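You operate a simulated robot arm through the tools that you are given. There is no shell and no other tool. Be economical: measure what you need, move in short steps, check, and stop when the job is done.

Carry out the task below with a simulated robot arm. There is one attempt and no reset: what you move stays moved.

## Task
Take the white brush and put it on the silver one-dot plate.

The check looks at the end state, three seconds after you hand in, the way a careful person would. Anything else that was tipped, shoved, dropped, spilled or broken makes it a failure.

## Robot
A 7-joint arm with a two-finger parallel gripper, fixed in place. Base frame: the origin is at the foot of the arm, x ahead of it, y to its left, z up; the work surface is at about z = 0. Units: cm, rad, N and s.
With the tool pointing down near the work surface it reaches from about 24 to 62 cm from the base axis. Its first joint turns from -1.152 to 1.152 rad. Payload 2.6 kg.
The tool frame sits at the grasp point between the pads (the TCP): z along the fingers, y along the line on which they close. The tips reach 3 cm beyond it. The gripper opens to 9.4 cm. The fingers are 2.8 cm wide and 1 cm thick; the gripper's body (5 by 9.6 cm) begins 5.5 cm behind the TCP.
Orientation is that of the tool frame in the base frame, as [roll, pitch, yaw] about the fixed x, y, z axes, in that order (R = Rz(yaw) Ry(pitch) Rx(roll)). With the fingers straight down and closing along the base's y, the tool's x points along the base's -x, its y along +y and its z along -z.

## Interface
- The arm moves only by the tool servo_tool. Its argument "steps" is one flat list of numbers, 5 for each row, row after row: the opening, from 0 (shut) to 1 (fully open), then the shift along the tool's x, y, z in units of 100 mm (1.0 is 100 mm), then the turn about the tool's z in units of 90 degrees (1.0 is 90 degrees). In form: [claw, dx, dy, dz, twist, claw, dx, dy, dz, twist, ...]. A call has 1 to 8 rows; each row is the pose to reach, as a shift and turn from the pose commanded when the call began, along the tool's axes at that moment. A call with a number of a shift or a turn outside -1 to 1 is refused whole. Rows are played at 5 a second. More than 5 cm and 0.15 rad between two rows, or a gripper value outside its range, and nothing of the call is played. Where a pose cannot be reached the arm comes as near as it can. A force on the tool above 40 N (or 10 N above the force at the start of the call, whichever is more), or a blocked arm, ends the call early, and 0.2 s more pass. The fingers move at their own pace (about 7.2 cm/s each) and stop on an object; they squeeze with about 36 N. The grip force told is the motor's: it shows also when the fingers shut on nothing. Time passes only in rows, and 0.2 s behind the last, so rows that repeat a pose let the fingers close. The reply holds the time, the measured pose of the TCP, the force on the tool along the base axes, the opening and the grip force, in the units named above and with some noise, and new pictures: "views" is both (left out), scene, wrist or none.
- Cameras (640 x 400 px; columns grow to the right, rows downward): "scene" is fixed at [5.13, 42.17, 57.21]; the picture's right is [-0.82, -0.57, 0.00], its down [-0.32, 0.45, -0.83] and it looks along [0.48, -0.68, -0.55] (base axes); focal length 370 px, centre (320, 200). "wrist" rides on the gripper at [-3.7, 0, -5.8] in the tool frame; the picture's right is [0.00, -1.00, 0.00], its down [0.97, 0.00, -0.24] and it looks along [0.24, 0.00, 0.97] (tool axes); focal length 218 px, centre (320, 200). There is no depth. A picture from a camera that has moved, and an enlarged one, comes with that camera's place and axes in the base frame and with its lens. The place of the scene camera against the robot may be out by one fixed shift of up to 2.5 cm in any direction.
- close_up(camera, box): a new picture of the part [left, top, right, bottom] of that camera's present view, enlarged. It takes no simulated time.
- finish_job(): hands the job in; it is judged then, once.

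Go step by step. Nothing tells you positions but the pictures and the camera data: compare them with the known pose of the tool, close in by small moves and look again before you grip or let go. The budget is 90 turns and 170 pictures, counting those below and the enlarged ones. Unless the task says otherwise, let go and move clear before handing in, and close with one line.

The tools are called after "Request:" as name(argument=value, ...) on one line, values as JSON. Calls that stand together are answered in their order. servo_tool: Moves the arm, as the interface text tells. Its arguments: {"type":"object","properties":{"steps":{"type":"array","items":{"type":"number"}},"views":{"type":"string","enum":["both","scene","wrist","none"]}},"required":["steps"]} The other tools are called the same way: close_up (camera, box) takes an enlarged picture of a part of a camera's view; finish_job () hands the job in.

At the start:

```text
time: 0.0
tcp_pos: [36.87, 10.31, 26.95]
orientation: [3.141, -0.001, -3.141]
ft_force: [0.1, -0.2, -0.6]
gripper_width: 9.39
grip_force: 0.0
```

scene: 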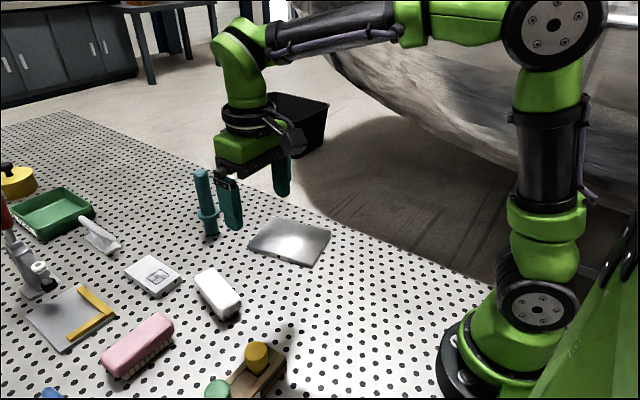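
wrist: 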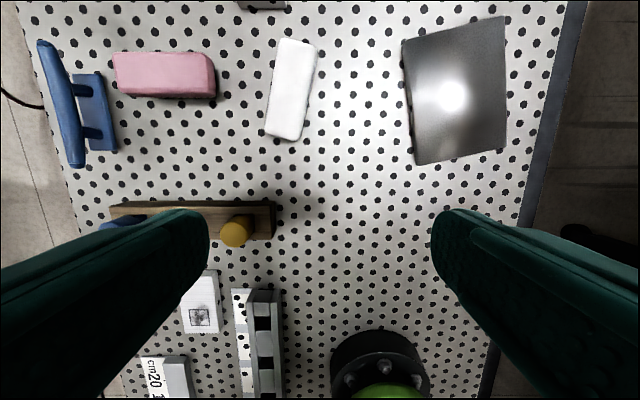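

I see a white brush-like block near the centre of the table and a silver plate to its right in the wrist view. I'll zoom in to identify the items and the dot marks.

Request:
close_up(camera="scene", box=[180, 200, 340, 330])

Request:
close_up(camera="scene", box=[0, 160, 200, 400])

Request:
close_up(camera="wrist", box=[240, 0, 560, 200])

```text
3.08 times, centred on (260, 265) of scene
camera zoom: at [5.13, 42.17, 57.21], right [-0.82, -0.57, 0.0], down [-0.32, 0.45, -0.83], along [0.48, -0.68, -0.55], focal length 1139 px, centre (505, 0)
```

zoom: 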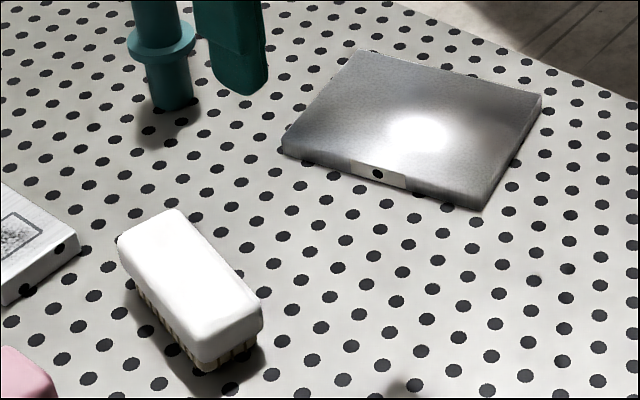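

```text
1.67 times, centred on (100, 280) of scene
camera zoom: at [5.13, 42.17, 57.21], right [-0.82, -0.57, 0.0], down [-0.32, 0.45, -0.83], along [0.48, -0.68, -0.55], focal length 617 px, centre (687, 67)
```

zoom: 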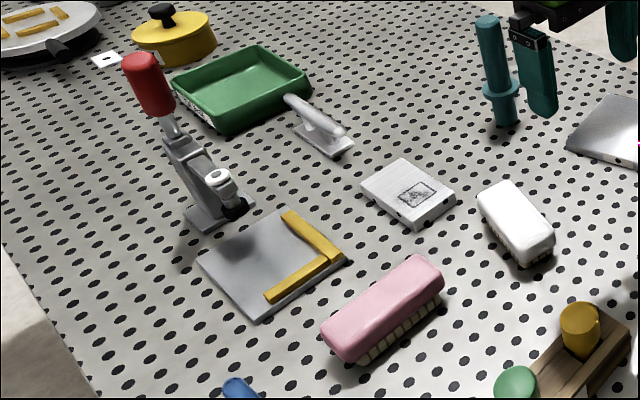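

```text
2.00 times, centred on (400, 100) of wrist
camera zoom: at [40.58, 10.29, 32.75], right [0.0, -1.0, 0.0], down [-0.97, 0.0, 0.24], along [-0.24, 0.0, -0.97], focal length 436 px, centre (160, 400)
```

zoom: 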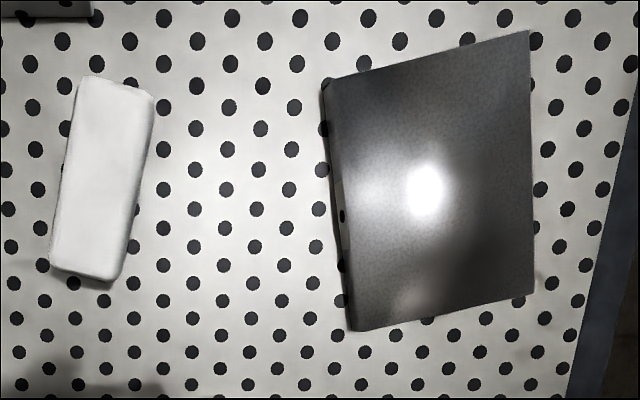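

The silver plate with a one-dot tag is at about (47.4, -7.8). The white brush is at about (47.2, 13.8), with its long side about -0.18 rad from x. I'll hover over the brush with the gripper lined up, then look again.

Request:
servo_tool(steps=[1, -0.3, 0.1, 0.2, 0.05, 1, -0.6, 0.2, 0.4, 0.112, 1, -0.8, 0.3, 0.7, 0.112, 1, -0.98, 0.35, 1.0, 0.112, 1, -0.98, 0.35, 1.0, 0.112, 1, -0.98, 0.35, 1.0, 0.112])

```text
time: 1.4
tcp_pos: [46.81, 13.76, 17.04]
orientation: [-3.141, -0.001, 2.965]
ft_force: [0.7, -0.2, 1.0]
gripper_width: 9.39
grip_force: 0.1
camera wrist: at [50.32, 13.15, 22.88], right [-0.18, -0.98, 0.0], down [-0.96, 0.17, 0.24], along [-0.24, 0.04, -0.97], focal length 218 px, centre (320, 200)
```

scene: 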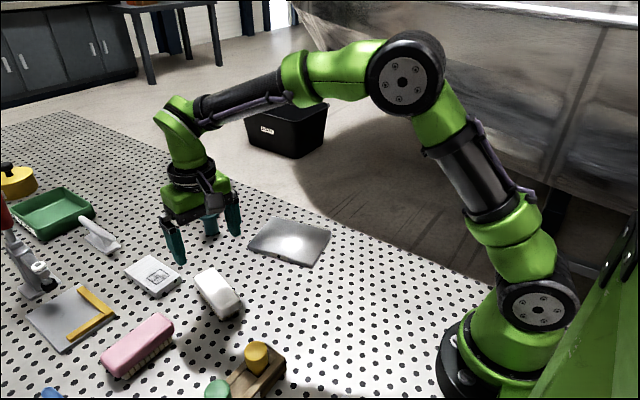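
wrist: 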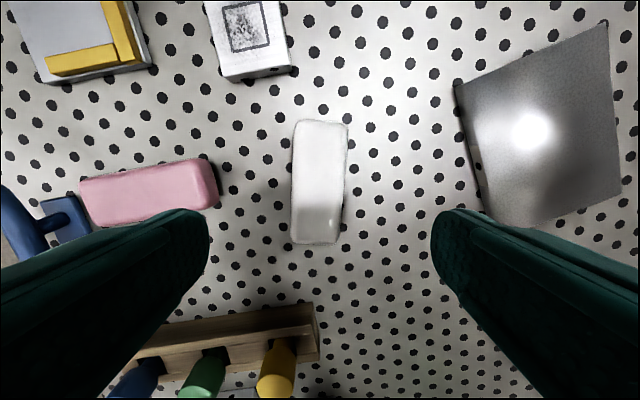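

The brush sits centred between the fingers, with its top at about z = 3.6 and its centre at about (47.35, 13.65). I'll correct the twist slightly, go down part of the way and check again.

Request:
servo_tool(steps=[1, -0.05, 0, 0.3, 0.03, 1, -0.05, 0, 0.6, 0.03, 1, -0.05, 0, 0.9, 0.03, 1, -0.05, 0, 0.9, 0.03])

```text
time: 2.4
tcp_pos: [47.34, 13.93, 7.81]
orientation: [3.141, 0.001, 2.918]
ft_force: [-0.7, -0.2, -0.5]
gripper_width: 9.4
grip_force: 0.0
camera wrist: at [50.87, 13.04, 13.79], right [-0.22, -0.98, 0.0], down [-0.95, 0.22, 0.24], along [-0.23, 0.05, -0.97], focal length 218 px, centre (320, 200)
```

scene: 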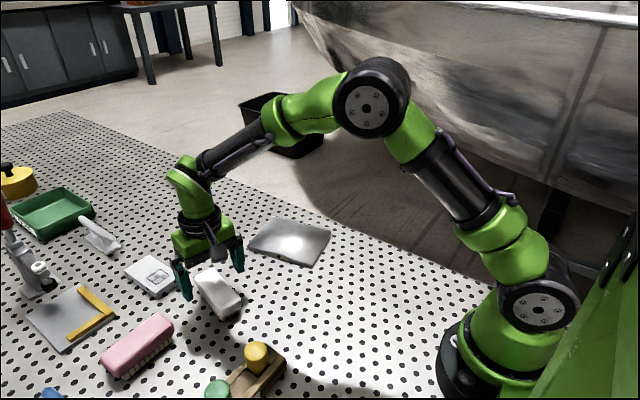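
wrist: 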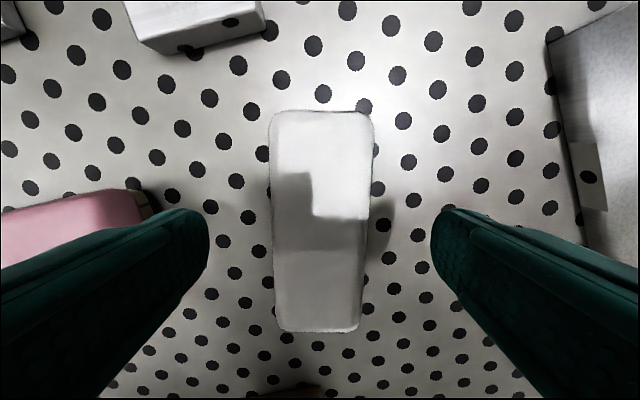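

The fingers are centred on the brush and clear of its neighbours. I'll go down to z of about 3.7 and then close.

Request:
servo_tool(steps=[1, 0, 0, 0.2, 0, 1, 0, 0, 0.41, 0, 1, 0, 0, 0.41, 0, 0.3, 0, 0, 0.41, 0, 0, 0, 0, 0.41, 0, 0, 0, 0, 0.41, 0, 0, 0, 0, 0.41, 0])

```text
time: 4.0
tcp_pos: [47.45, 13.7, 3.87]
orientation: [-3.141, 0.0, 2.918]
ft_force: [0.1, -0.4, -0.5]
gripper_width: 4.97
grip_force: 36.3
camera wrist: at [50.95, 12.87, 9.65], right [-0.22, -0.98, 0.0], down [-0.95, 0.22, 0.24], along [-0.23, 0.05, -0.97], focal length 218 px, centre (320, 200)
```

scene: 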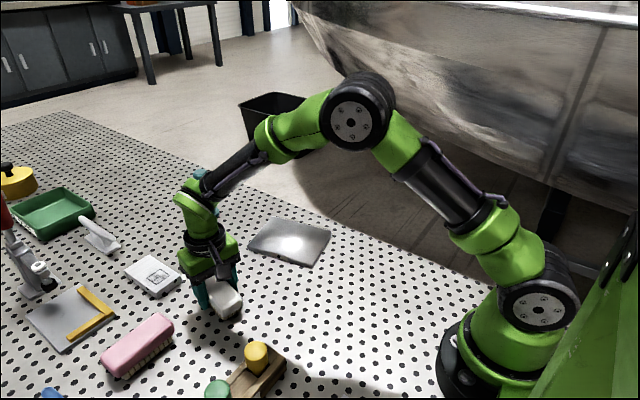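
wrist: 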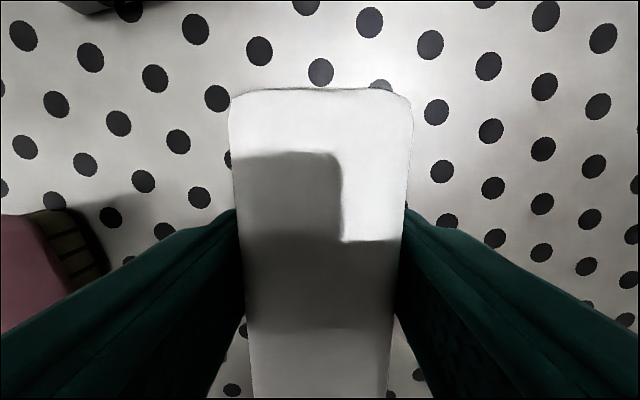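

The brush is held (opening 4.97 cm). I'll lift it straight up, then carry it toward the plate centre at about (46.8, -7.85).

Request:
servo_tool(steps=[0, 0, 0, -0.3, 0, 0, 0, 0, -0.6, 0, 0, 0, 0, -0.8, 0, 0, -0.06, -0.3, -0.8, 0, 0, -0.12, -0.6, -0.8, 0, 0, -0.2, -0.98, -0.8, 0, 0, -0.2, -0.98, -0.8, 0])

Request:
servo_tool(steps=[0, -0.06, -0.3, 0, 0, 0, -0.12, -0.6, 0, 0, 0, -0.2, -0.98, 0, 0, 0, -0.2, -0.98, 0, 0])

```text
time: 5.6
tcp_pos: [47.17, 3.87, 11.86]
orientation: [-3.141, 0.0, 2.917]
ft_force: [-1.2, 0.4, -0.1]
gripper_width: 0.01
grip_force: 32.9
camera wrist: at [50.68, 3.02, 17.72], right [-0.22, -0.98, 0.0], down [-0.95, 0.21, 0.24], along [-0.23, 0.05, -0.97], focal length 218 px, centre (320, 200)
```

scene: 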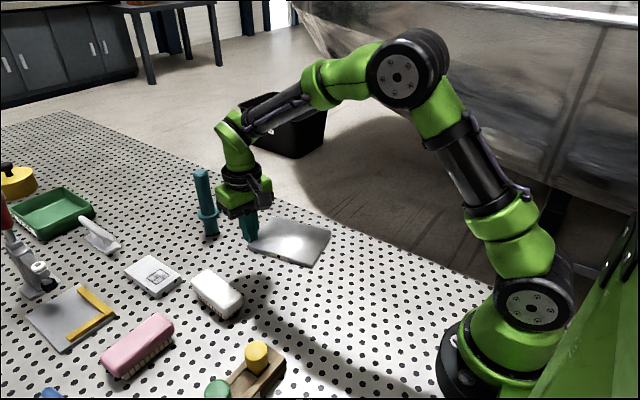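
wrist: 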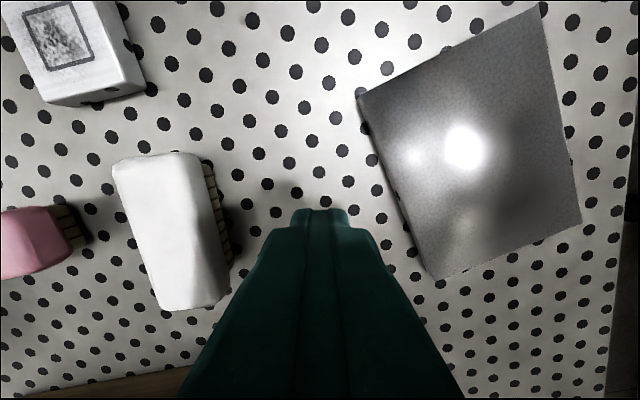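

```text
time: 6.6
tcp_pos: [46.88, -6.18, 11.62]
orientation: [3.141, 0.0, 2.917]
ft_force: [0.7, -0.3, 0.1]
gripper_width: 0.0
grip_force: 33.3
camera wrist: at [50.45, -7.04, 17.35], right [-0.22, -0.98, 0.0], down [-0.95, 0.22, 0.24], along [-0.23, 0.05, -0.97], focal length 218 px, centre (320, 200)
```

scene: 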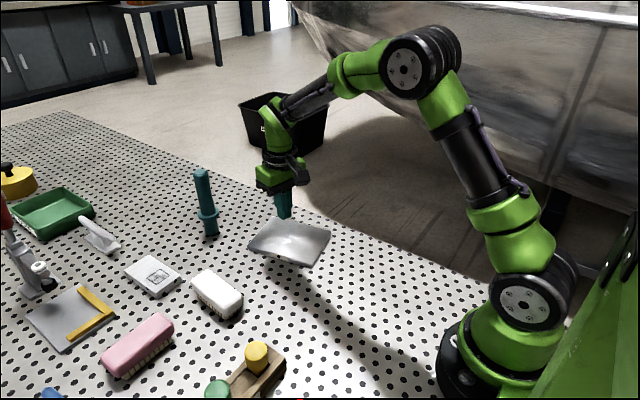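
wrist: 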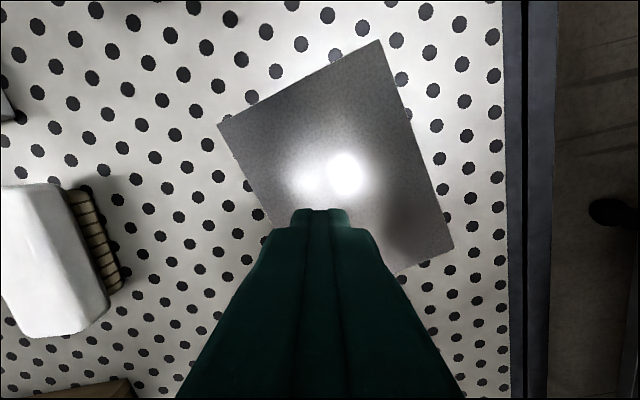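

The brush slipped out during the lift: the fingers are shut on nothing, and the brush is back on the table near where it was. I'll look closely at its shape before trying again more gently.

Request:
close_up(camera="scene", box=[170, 250, 266, 330])

Request:
close_up(camera="wrist", box=[0, 170, 160, 350])

```text
5.00 times, centred on (218, 290) of scene
camera zoom: at [5.14, 42.17, 57.21], right [-0.82, -0.57, 0.0], down [-0.32, 0.45, -0.83], along [0.48, -0.68, -0.55], focal length 1852 px, centre (830, -250)
```

zoom: 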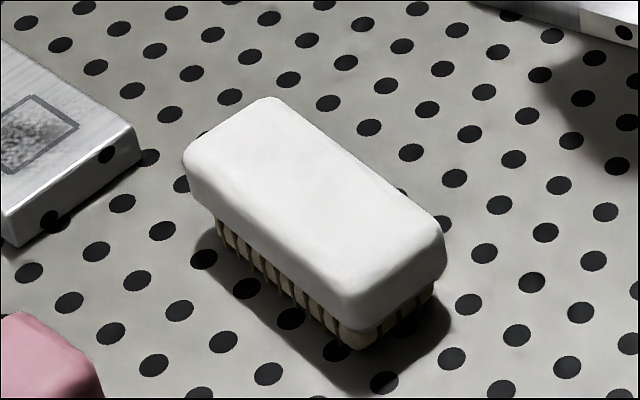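

```text
2.22 times, centred on (80, 260) of wrist
camera zoom: at [50.45, -7.04, 17.35], right [-0.22, -0.98, 0.0], down [-0.95, 0.22, 0.24], along [-0.23, 0.05, -0.97], focal length 485 px, centre (853, 67)
```

zoom: 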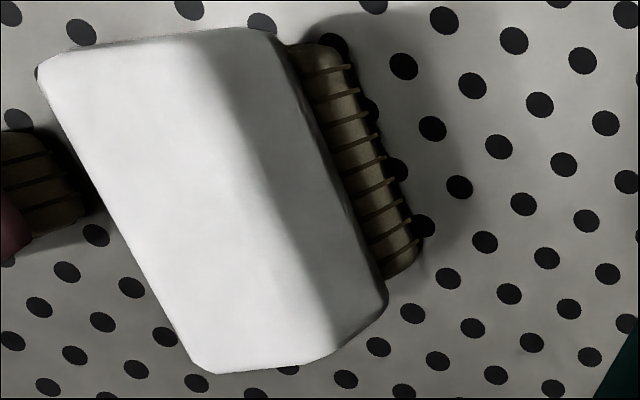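

The brush has smooth sides that slope outward toward the bottom. The wide rim was near the very fingertips, so I'll grip lower this time. I'm going back above it with the gripper open.

Request:
servo_tool(steps=[1, 0.06, 0.3, 0, 0, 1, 0.12, 0.6, 0, 0, 1, 0.2, 0.98, 0, 0, 1, 0.2, 0.98, 0, 0], views="none")

Request:
servo_tool(steps=[1, 0.06, 0.3, 0, 0, 1, 0.12, 0.6, 0, 0, 1, 0.2, 0.98, 0, 0, 1, 0.2, 0.98, 0, 0], views="wrist")

```text
time: 7.6
tcp_pos: [47.19, 3.89, 11.85]
orientation: [3.14, 0.001, 2.918]
ft_force: [-0.5, 0.6, -0.7]
gripper_width: 9.41
grip_force: 0.0
```

```text
time: 8.6
tcp_pos: [47.24, 13.77, 12.06]
orientation: [3.141, 0.001, 2.919]
ft_force: [-0.4, -0.6, 0.0]
gripper_width: 9.4
grip_force: 0.0
camera wrist: at [50.76, 12.86, 17.82], right [-0.22, -0.98, 0.0], down [-0.95, 0.22, 0.24], along [-0.23, 0.05, -0.97], focal length 218 px, centre (320, 200)
```

wrist: 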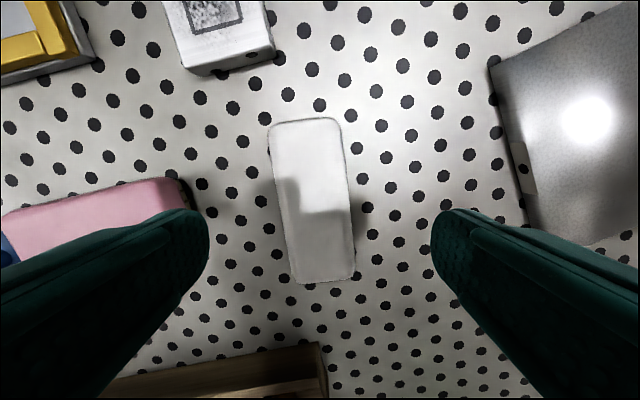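

The brush has turned about 0.11 rad the other way and shifted slightly. I'll correct the twist and offset, go down until the tips nearly touch the table, and close.

Request:
servo_tool(steps=[1, -0.02, 0.03, 0.2, -0.07, 1, -0.02, 0.03, 0.5, -0.07, 1, -0.02, 0.03, 0.75, -0.07, 1, -0.02, 0.03, 0.865, -0.07, 1, -0.02, 0.03, 0.865, -0.07], views="both")

```text
time: 9.8
tcp_pos: [47.56, 13.93, 3.17]
orientation: [-3.14, 0.001, 3.03]
ft_force: [0.0, -0.2, -0.5]
gripper_width: 9.39
grip_force: 0.1
camera wrist: at [51.16, 13.55, 9.07], right [-0.11, -0.99, 0.0], down [-0.96, 0.11, 0.24], along [-0.24, 0.03, -0.97], focal length 218 px, centre (320, 200)
```

scene: 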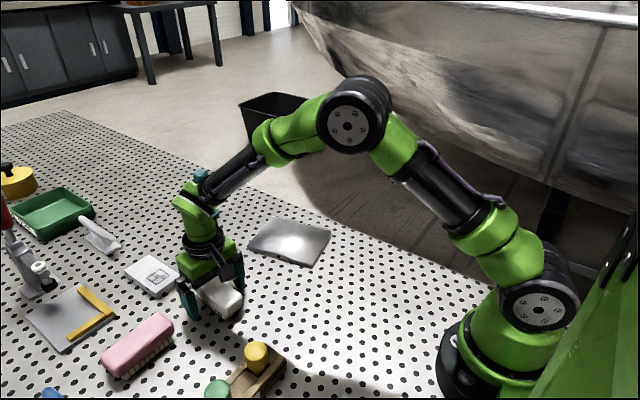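
wrist: 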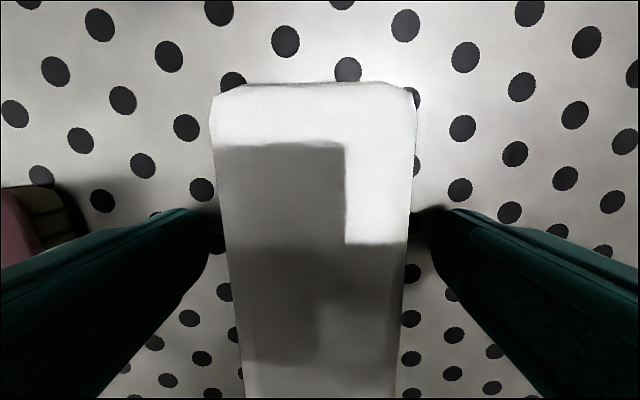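

It's aligned and low enough. I'll close fully, then lift 1 cm slowly as a test.

Request:
servo_tool(steps=[0, 0, 0, 0, 0, 0, 0, 0, 0, 0, 0, 0, 0, 0, 0, 0, 0, 0, 0, 0, 0, 0, 0, -0.03, 0, 0, 0, 0, -0.06, 0, 0, 0, 0, -0.1, 0, 0, 0, 0, -0.1, 0])

```text
time: 11.6
tcp_pos: [47.52, 13.9, 4.18]
orientation: [3.141, 0.002, 3.028]
ft_force: [-0.1, -0.4, -0.4]
gripper_width: 4.95
grip_force: 36.0
camera wrist: at [51.17, 13.59, 9.98], right [-0.11, -0.99, 0.0], down [-0.96, 0.11, 0.24], along [-0.24, 0.03, -0.97], focal length 218 px, centre (320, 200)
```

scene: 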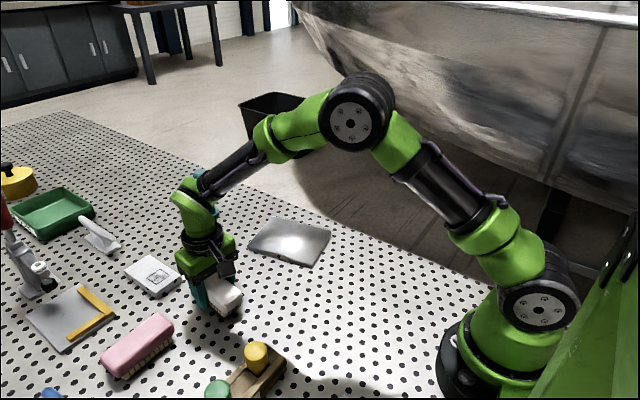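
wrist: 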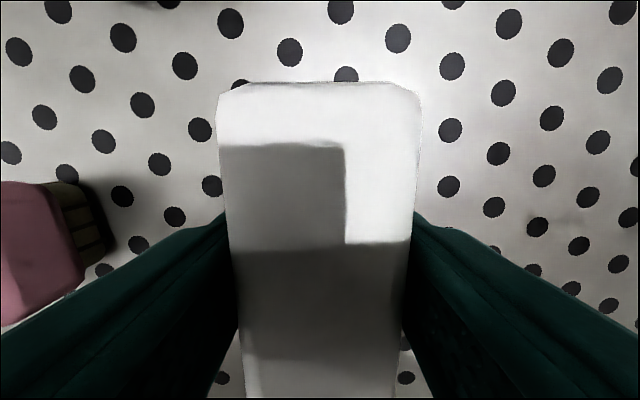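

The brush rose with the tool, and its size in the wrist view hasn't changed. I'll keep lifting slowly and check.

Request:
servo_tool(steps=[0, 0, 0, -0.06, 0, 0, 0, 0, -0.12, 0, 0, 0, 0, -0.18, 0, 0, 0, 0, -0.24, 0, 0, 0, 0, -0.3, 0, 0, 0, 0, -0.35, 0, 0, 0, 0, -0.35, 0])

```text
time: 13.2
tcp_pos: [47.54, 13.85, 7.58]
orientation: [-3.141, 0.0, 3.029]
ft_force: [0.4, 0.4, -1.4]
gripper_width: 4.96
grip_force: 36.2
camera wrist: at [51.14, 13.47, 13.37], right [-0.11, -0.99, 0.0], down [-0.96, 0.11, 0.24], along [-0.24, 0.03, -0.97], focal length 218 px, centre (320, 200)
```

scene: 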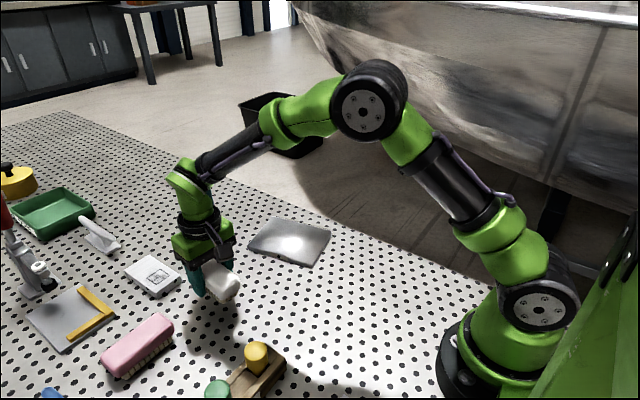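
wrist: 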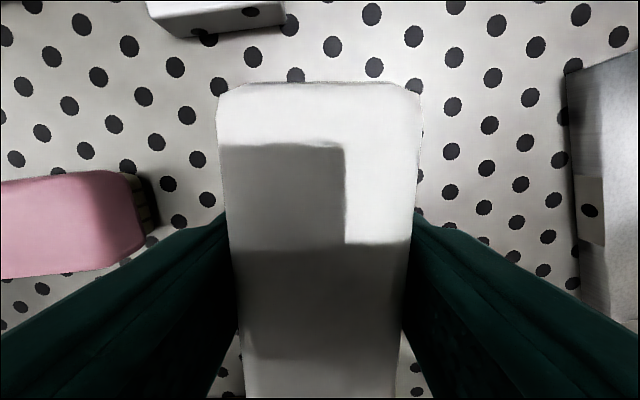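

The grip is firm. I'll carry the brush gently sideways to the plate centre at about (47.0, -8.0), keeping this height.

Request:
servo_tool(steps=[0, -0.01, -0.1, 0, 0, 0, -0.02, -0.23, 0, 0, 0, -0.03, -0.37, -0.02, 0, 0, -0.05, -0.51, -0.04, 0, 0, -0.06, -0.65, -0.05, 0, 0, -0.07, -0.79, -0.05, 0, 0, -0.08, -0.91, -0.05, 0, 0, -0.09, -0.98, -0.05, 0])

```text
time: 15.0
tcp_pos: [47.32, 4.08, 8.15]
orientation: [3.141, 0.001, 3.027]
ft_force: [0.4, 0.5, -0.9]
gripper_width: 4.98
grip_force: 36.3
camera wrist: at [50.98, 3.65, 13.93], right [-0.11, -0.99, 0.0], down [-0.96, 0.11, 0.24], along [-0.24, 0.03, -0.97], focal length 218 px, centre (320, 200)
```

scene: 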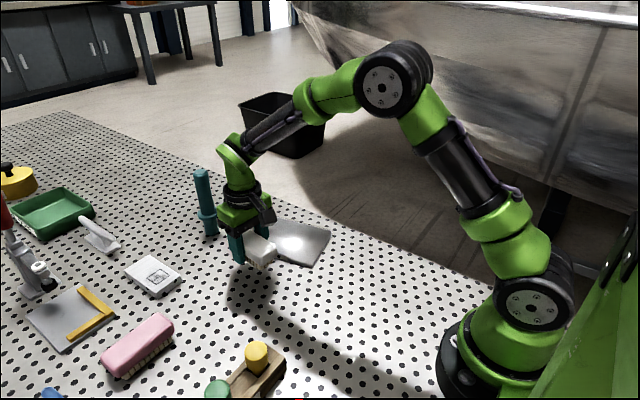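
wrist: 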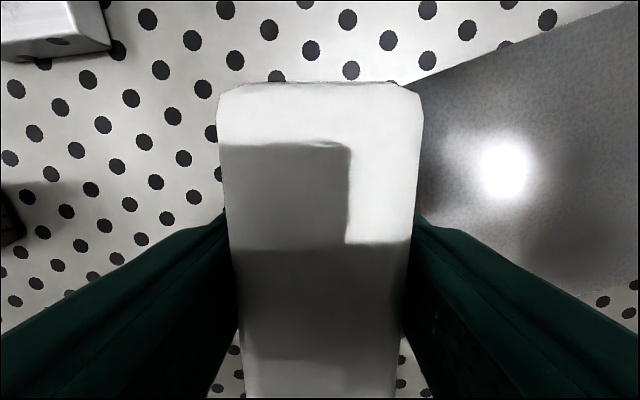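

It's still held firmly. I'm carrying on over the plate.

Request:
servo_tool(steps=[0, -0.01, -0.1, 0, 0, 0, -0.02, -0.23, 0, 0, 0, -0.03, -0.37, 0, 0, 0, -0.05, -0.51, 0, 0, 0, -0.06, -0.65, 0, 0, 0, -0.07, -0.79, 0, 0, 0, -0.08, -0.91, 0, 0, 0, -0.09, -0.98, 0, 0], views="none")

Request:
servo_tool(steps=[0, -0.01, -0.08, 0, 0, 0, -0.02, -0.16, 0, 0, 0, -0.02, -0.226, 0, 0, 0, -0.02, -0.226, 0, 0])

```text
time: 16.8
tcp_pos: [47.0, -5.7, 8.19]
orientation: [3.14, 0.001, 3.028]
ft_force: [0.3, 0.5, -1.8]
gripper_width: 5.0
grip_force: 35.9
```

```text
time: 17.8
tcp_pos: [46.83, -8.01, 8.31]
orientation: [3.141, -0.001, 3.028]
ft_force: [-0.4, 0.0, -0.8]
gripper_width: 4.95
grip_force: 35.5
camera wrist: at [50.5, -8.45, 14.09], right [-0.11, -0.99, 0.0], down [-0.96, 0.11, 0.24], along [-0.24, 0.03, -0.97], focal length 218 px, centre (320, 200)
```

scene: 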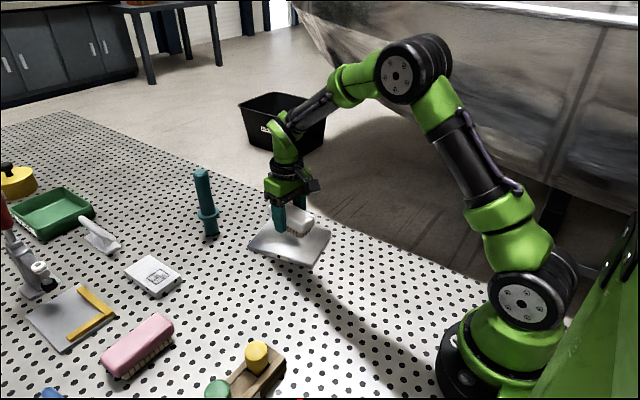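
wrist: 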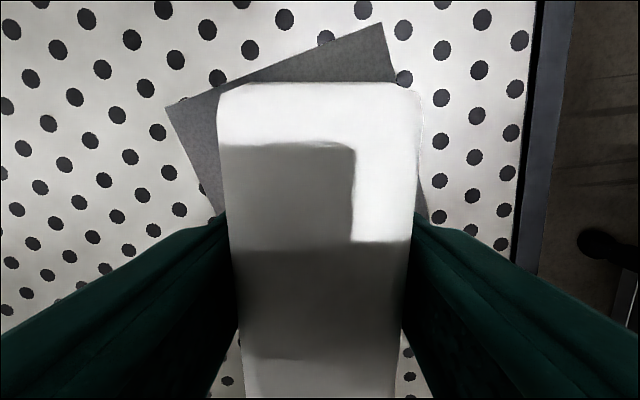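

The brush is over the plate centre. I'll lower it in small steps and watch the force.

Request:
servo_tool(steps=[0, 0, 0, 0.08, 0, 0, 0, 0, 0.16, 0, 0, 0, 0, 0.23, 0, 0, 0, 0, 0.29, 0, 0, 0, 0, 0.31, 0, 0, 0, 0, 0.31, 0], views="none")

Request:
close_up(camera="scene", box=[230, 180, 350, 280])

```text
time: 19.2
tcp_pos: [46.95, -7.91, 4.99]
orientation: [3.139, -0.001, 3.029]
ft_force: [-0.9, 0.0, -0.7]
gripper_width: 4.96
grip_force: 35.8
```

```text
4.00 times, centred on (290, 230) of scene
camera zoom: at [5.13, 42.17, 57.21], right [-0.82, -0.57, 0.0], down [-0.32, 0.45, -0.83], along [0.48, -0.68, -0.55], focal length 1481 px, centre (440, 80)
```

zoom: 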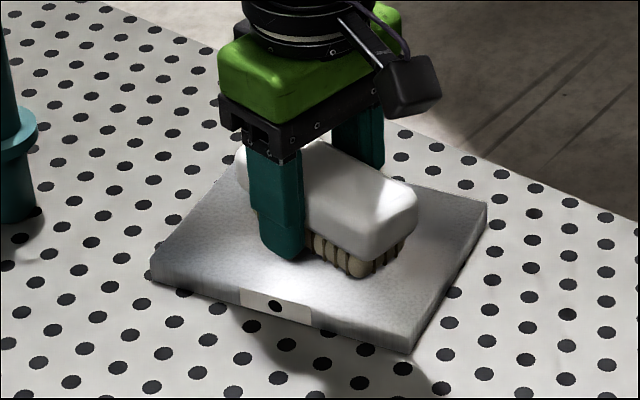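

The brush is just above the plate. I'll keep lowering in very small steps.

Request:
servo_tool(steps=[0, 0, 0, 0.01, 0, 0, 0, 0, 0.02, 0, 0, 0, 0, 0.02, 0], views="none")

Request:
servo_tool(steps=[0, 0, 0, 0.01, 0, 0, 0, 0, 0.02, 0, 0, 0, 0, 0.02, 0], views="none")

Request:
close_up(camera="scene", box=[230, 180, 350, 280])

```text
time: 20.0
tcp_pos: [46.97, -7.89, 4.81]
orientation: [-3.14, -0.001, 3.028]
ft_force: [-2.6, -0.4, 7.0]
gripper_width: 4.98
grip_force: 35.9
```

```text
time: 20.8
tcp_pos: [47.15, -7.97, 4.83]
orientation: [3.141, 0.003, 3.029]
ft_force: [-7.7, 1.8, 27.9]
gripper_width: 4.99
grip_force: 35.9
```

```text
4.00 times, centred on (290, 230) of scene
camera zoom: at [5.12, 42.18, 57.21], right [-0.82, -0.57, 0.0], down [-0.32, 0.45, -0.83], along [0.48, -0.68, -0.55], focal length 1481 px, centre (440, 80)
```

zoom: 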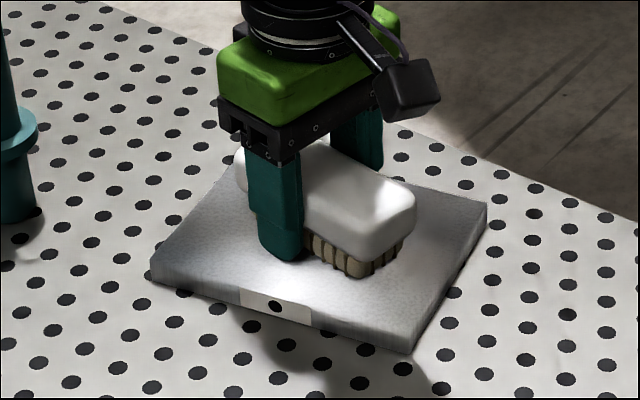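

The brush is resting on the plate, with a contact force of 28 N. I'll back off 2 mm to relieve it, then open.

Request:
servo_tool(steps=[0, 0, 0, -0.02, 0, 0, 0, 0, -0.02, 0, 0.6, 0, 0, -0.02, 0, 0.8, 0, 0, -0.02, 0, 1, 0, 0, -0.02, 0, 1, 0, 0, -0.02, 0])

```text
time: 22.2
tcp_pos: [47.02, -8.05, 4.89]
orientation: [3.141, -0.001, 3.028]
ft_force: [0.0, 0.1, -0.2]
gripper_width: 9.41
grip_force: 0.0
camera wrist: at [50.58, -8.44, 10.68], right [-0.11, -0.99, 0.0], down [-0.96, 0.11, 0.24], along [-0.24, 0.03, -0.97], focal length 218 px, centre (320, 200)
```

scene: 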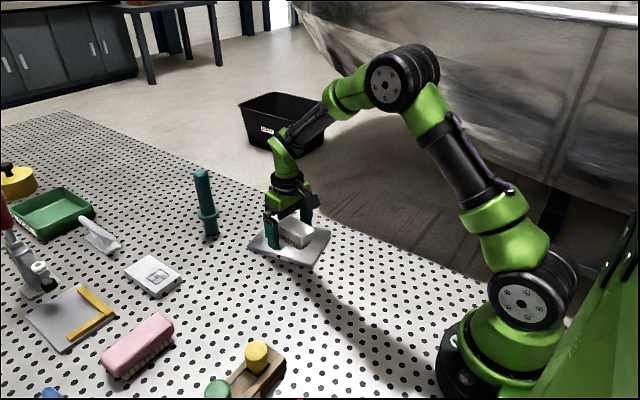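
wrist: 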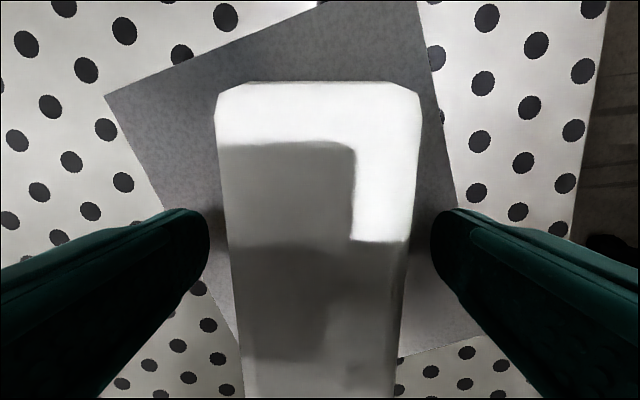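

The brush is released on the plate. I'll rise straight up and check it.

Request:
servo_tool(steps=[1, 0, 0, -0.15, 0, 1, 0, 0, -0.4, 0, 1, 0, 0, -0.7, 0, 1, 0, 0, -1, 0, 1, 0, 0, -1, 0])

Request:
close_up(camera="scene", box=[230, 190, 350, 280])

```text
time: 23.4
tcp_pos: [47.06, -8.0, 14.77]
orientation: [-3.141, 0.0, 3.028]
ft_force: [0.7, -0.2, 0.0]
gripper_width: 9.38
grip_force: 0.3
camera wrist: at [50.65, -8.5, 20.7], right [-0.11, -0.99, 0.0], down [-0.96, 0.11, 0.24], along [-0.24, 0.03, -0.97], focal length 218 px, centre (320, 200)
```

scene: 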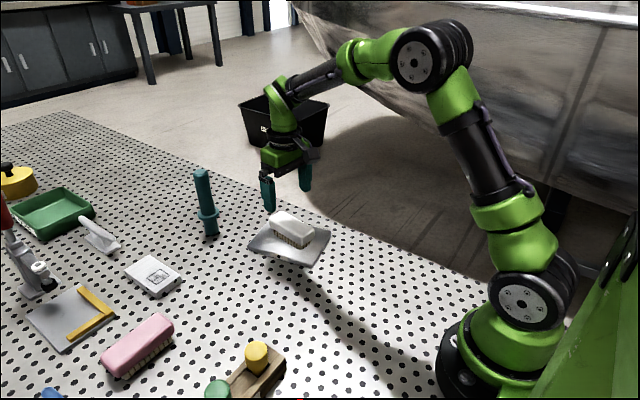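
wrist: 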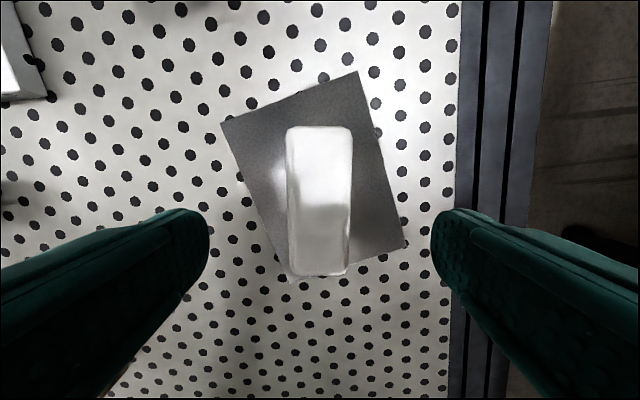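

```text
4.44 times, centred on (290, 235) of scene
camera zoom: at [5.13, 42.17, 57.21], right [-0.82, -0.57, 0.0], down [-0.32, 0.45, -0.83], along [0.48, -0.68, -0.55], focal length 1646 px, centre (453, 44)
```

zoom: 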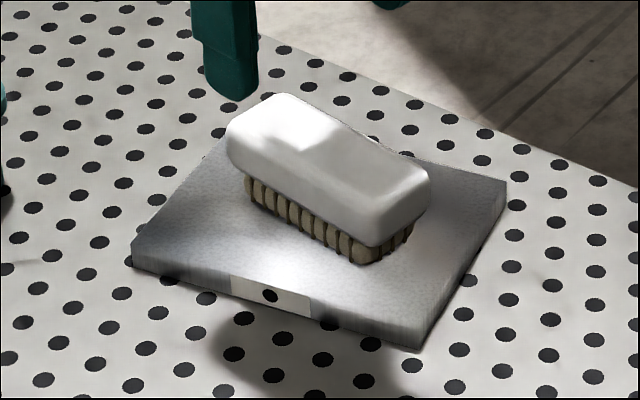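

The white brush is upright and stable on the one-dot silver plate, nothing else looks disturbed, and the gripper is clear. I'm handing in now.

Request:
finish_job()

```text
The job is handed in.
```

The white brush is on the silver one-dot plate, upright and fully on it. It slipped out of the first grip at the table and was picked up again before being carried over.
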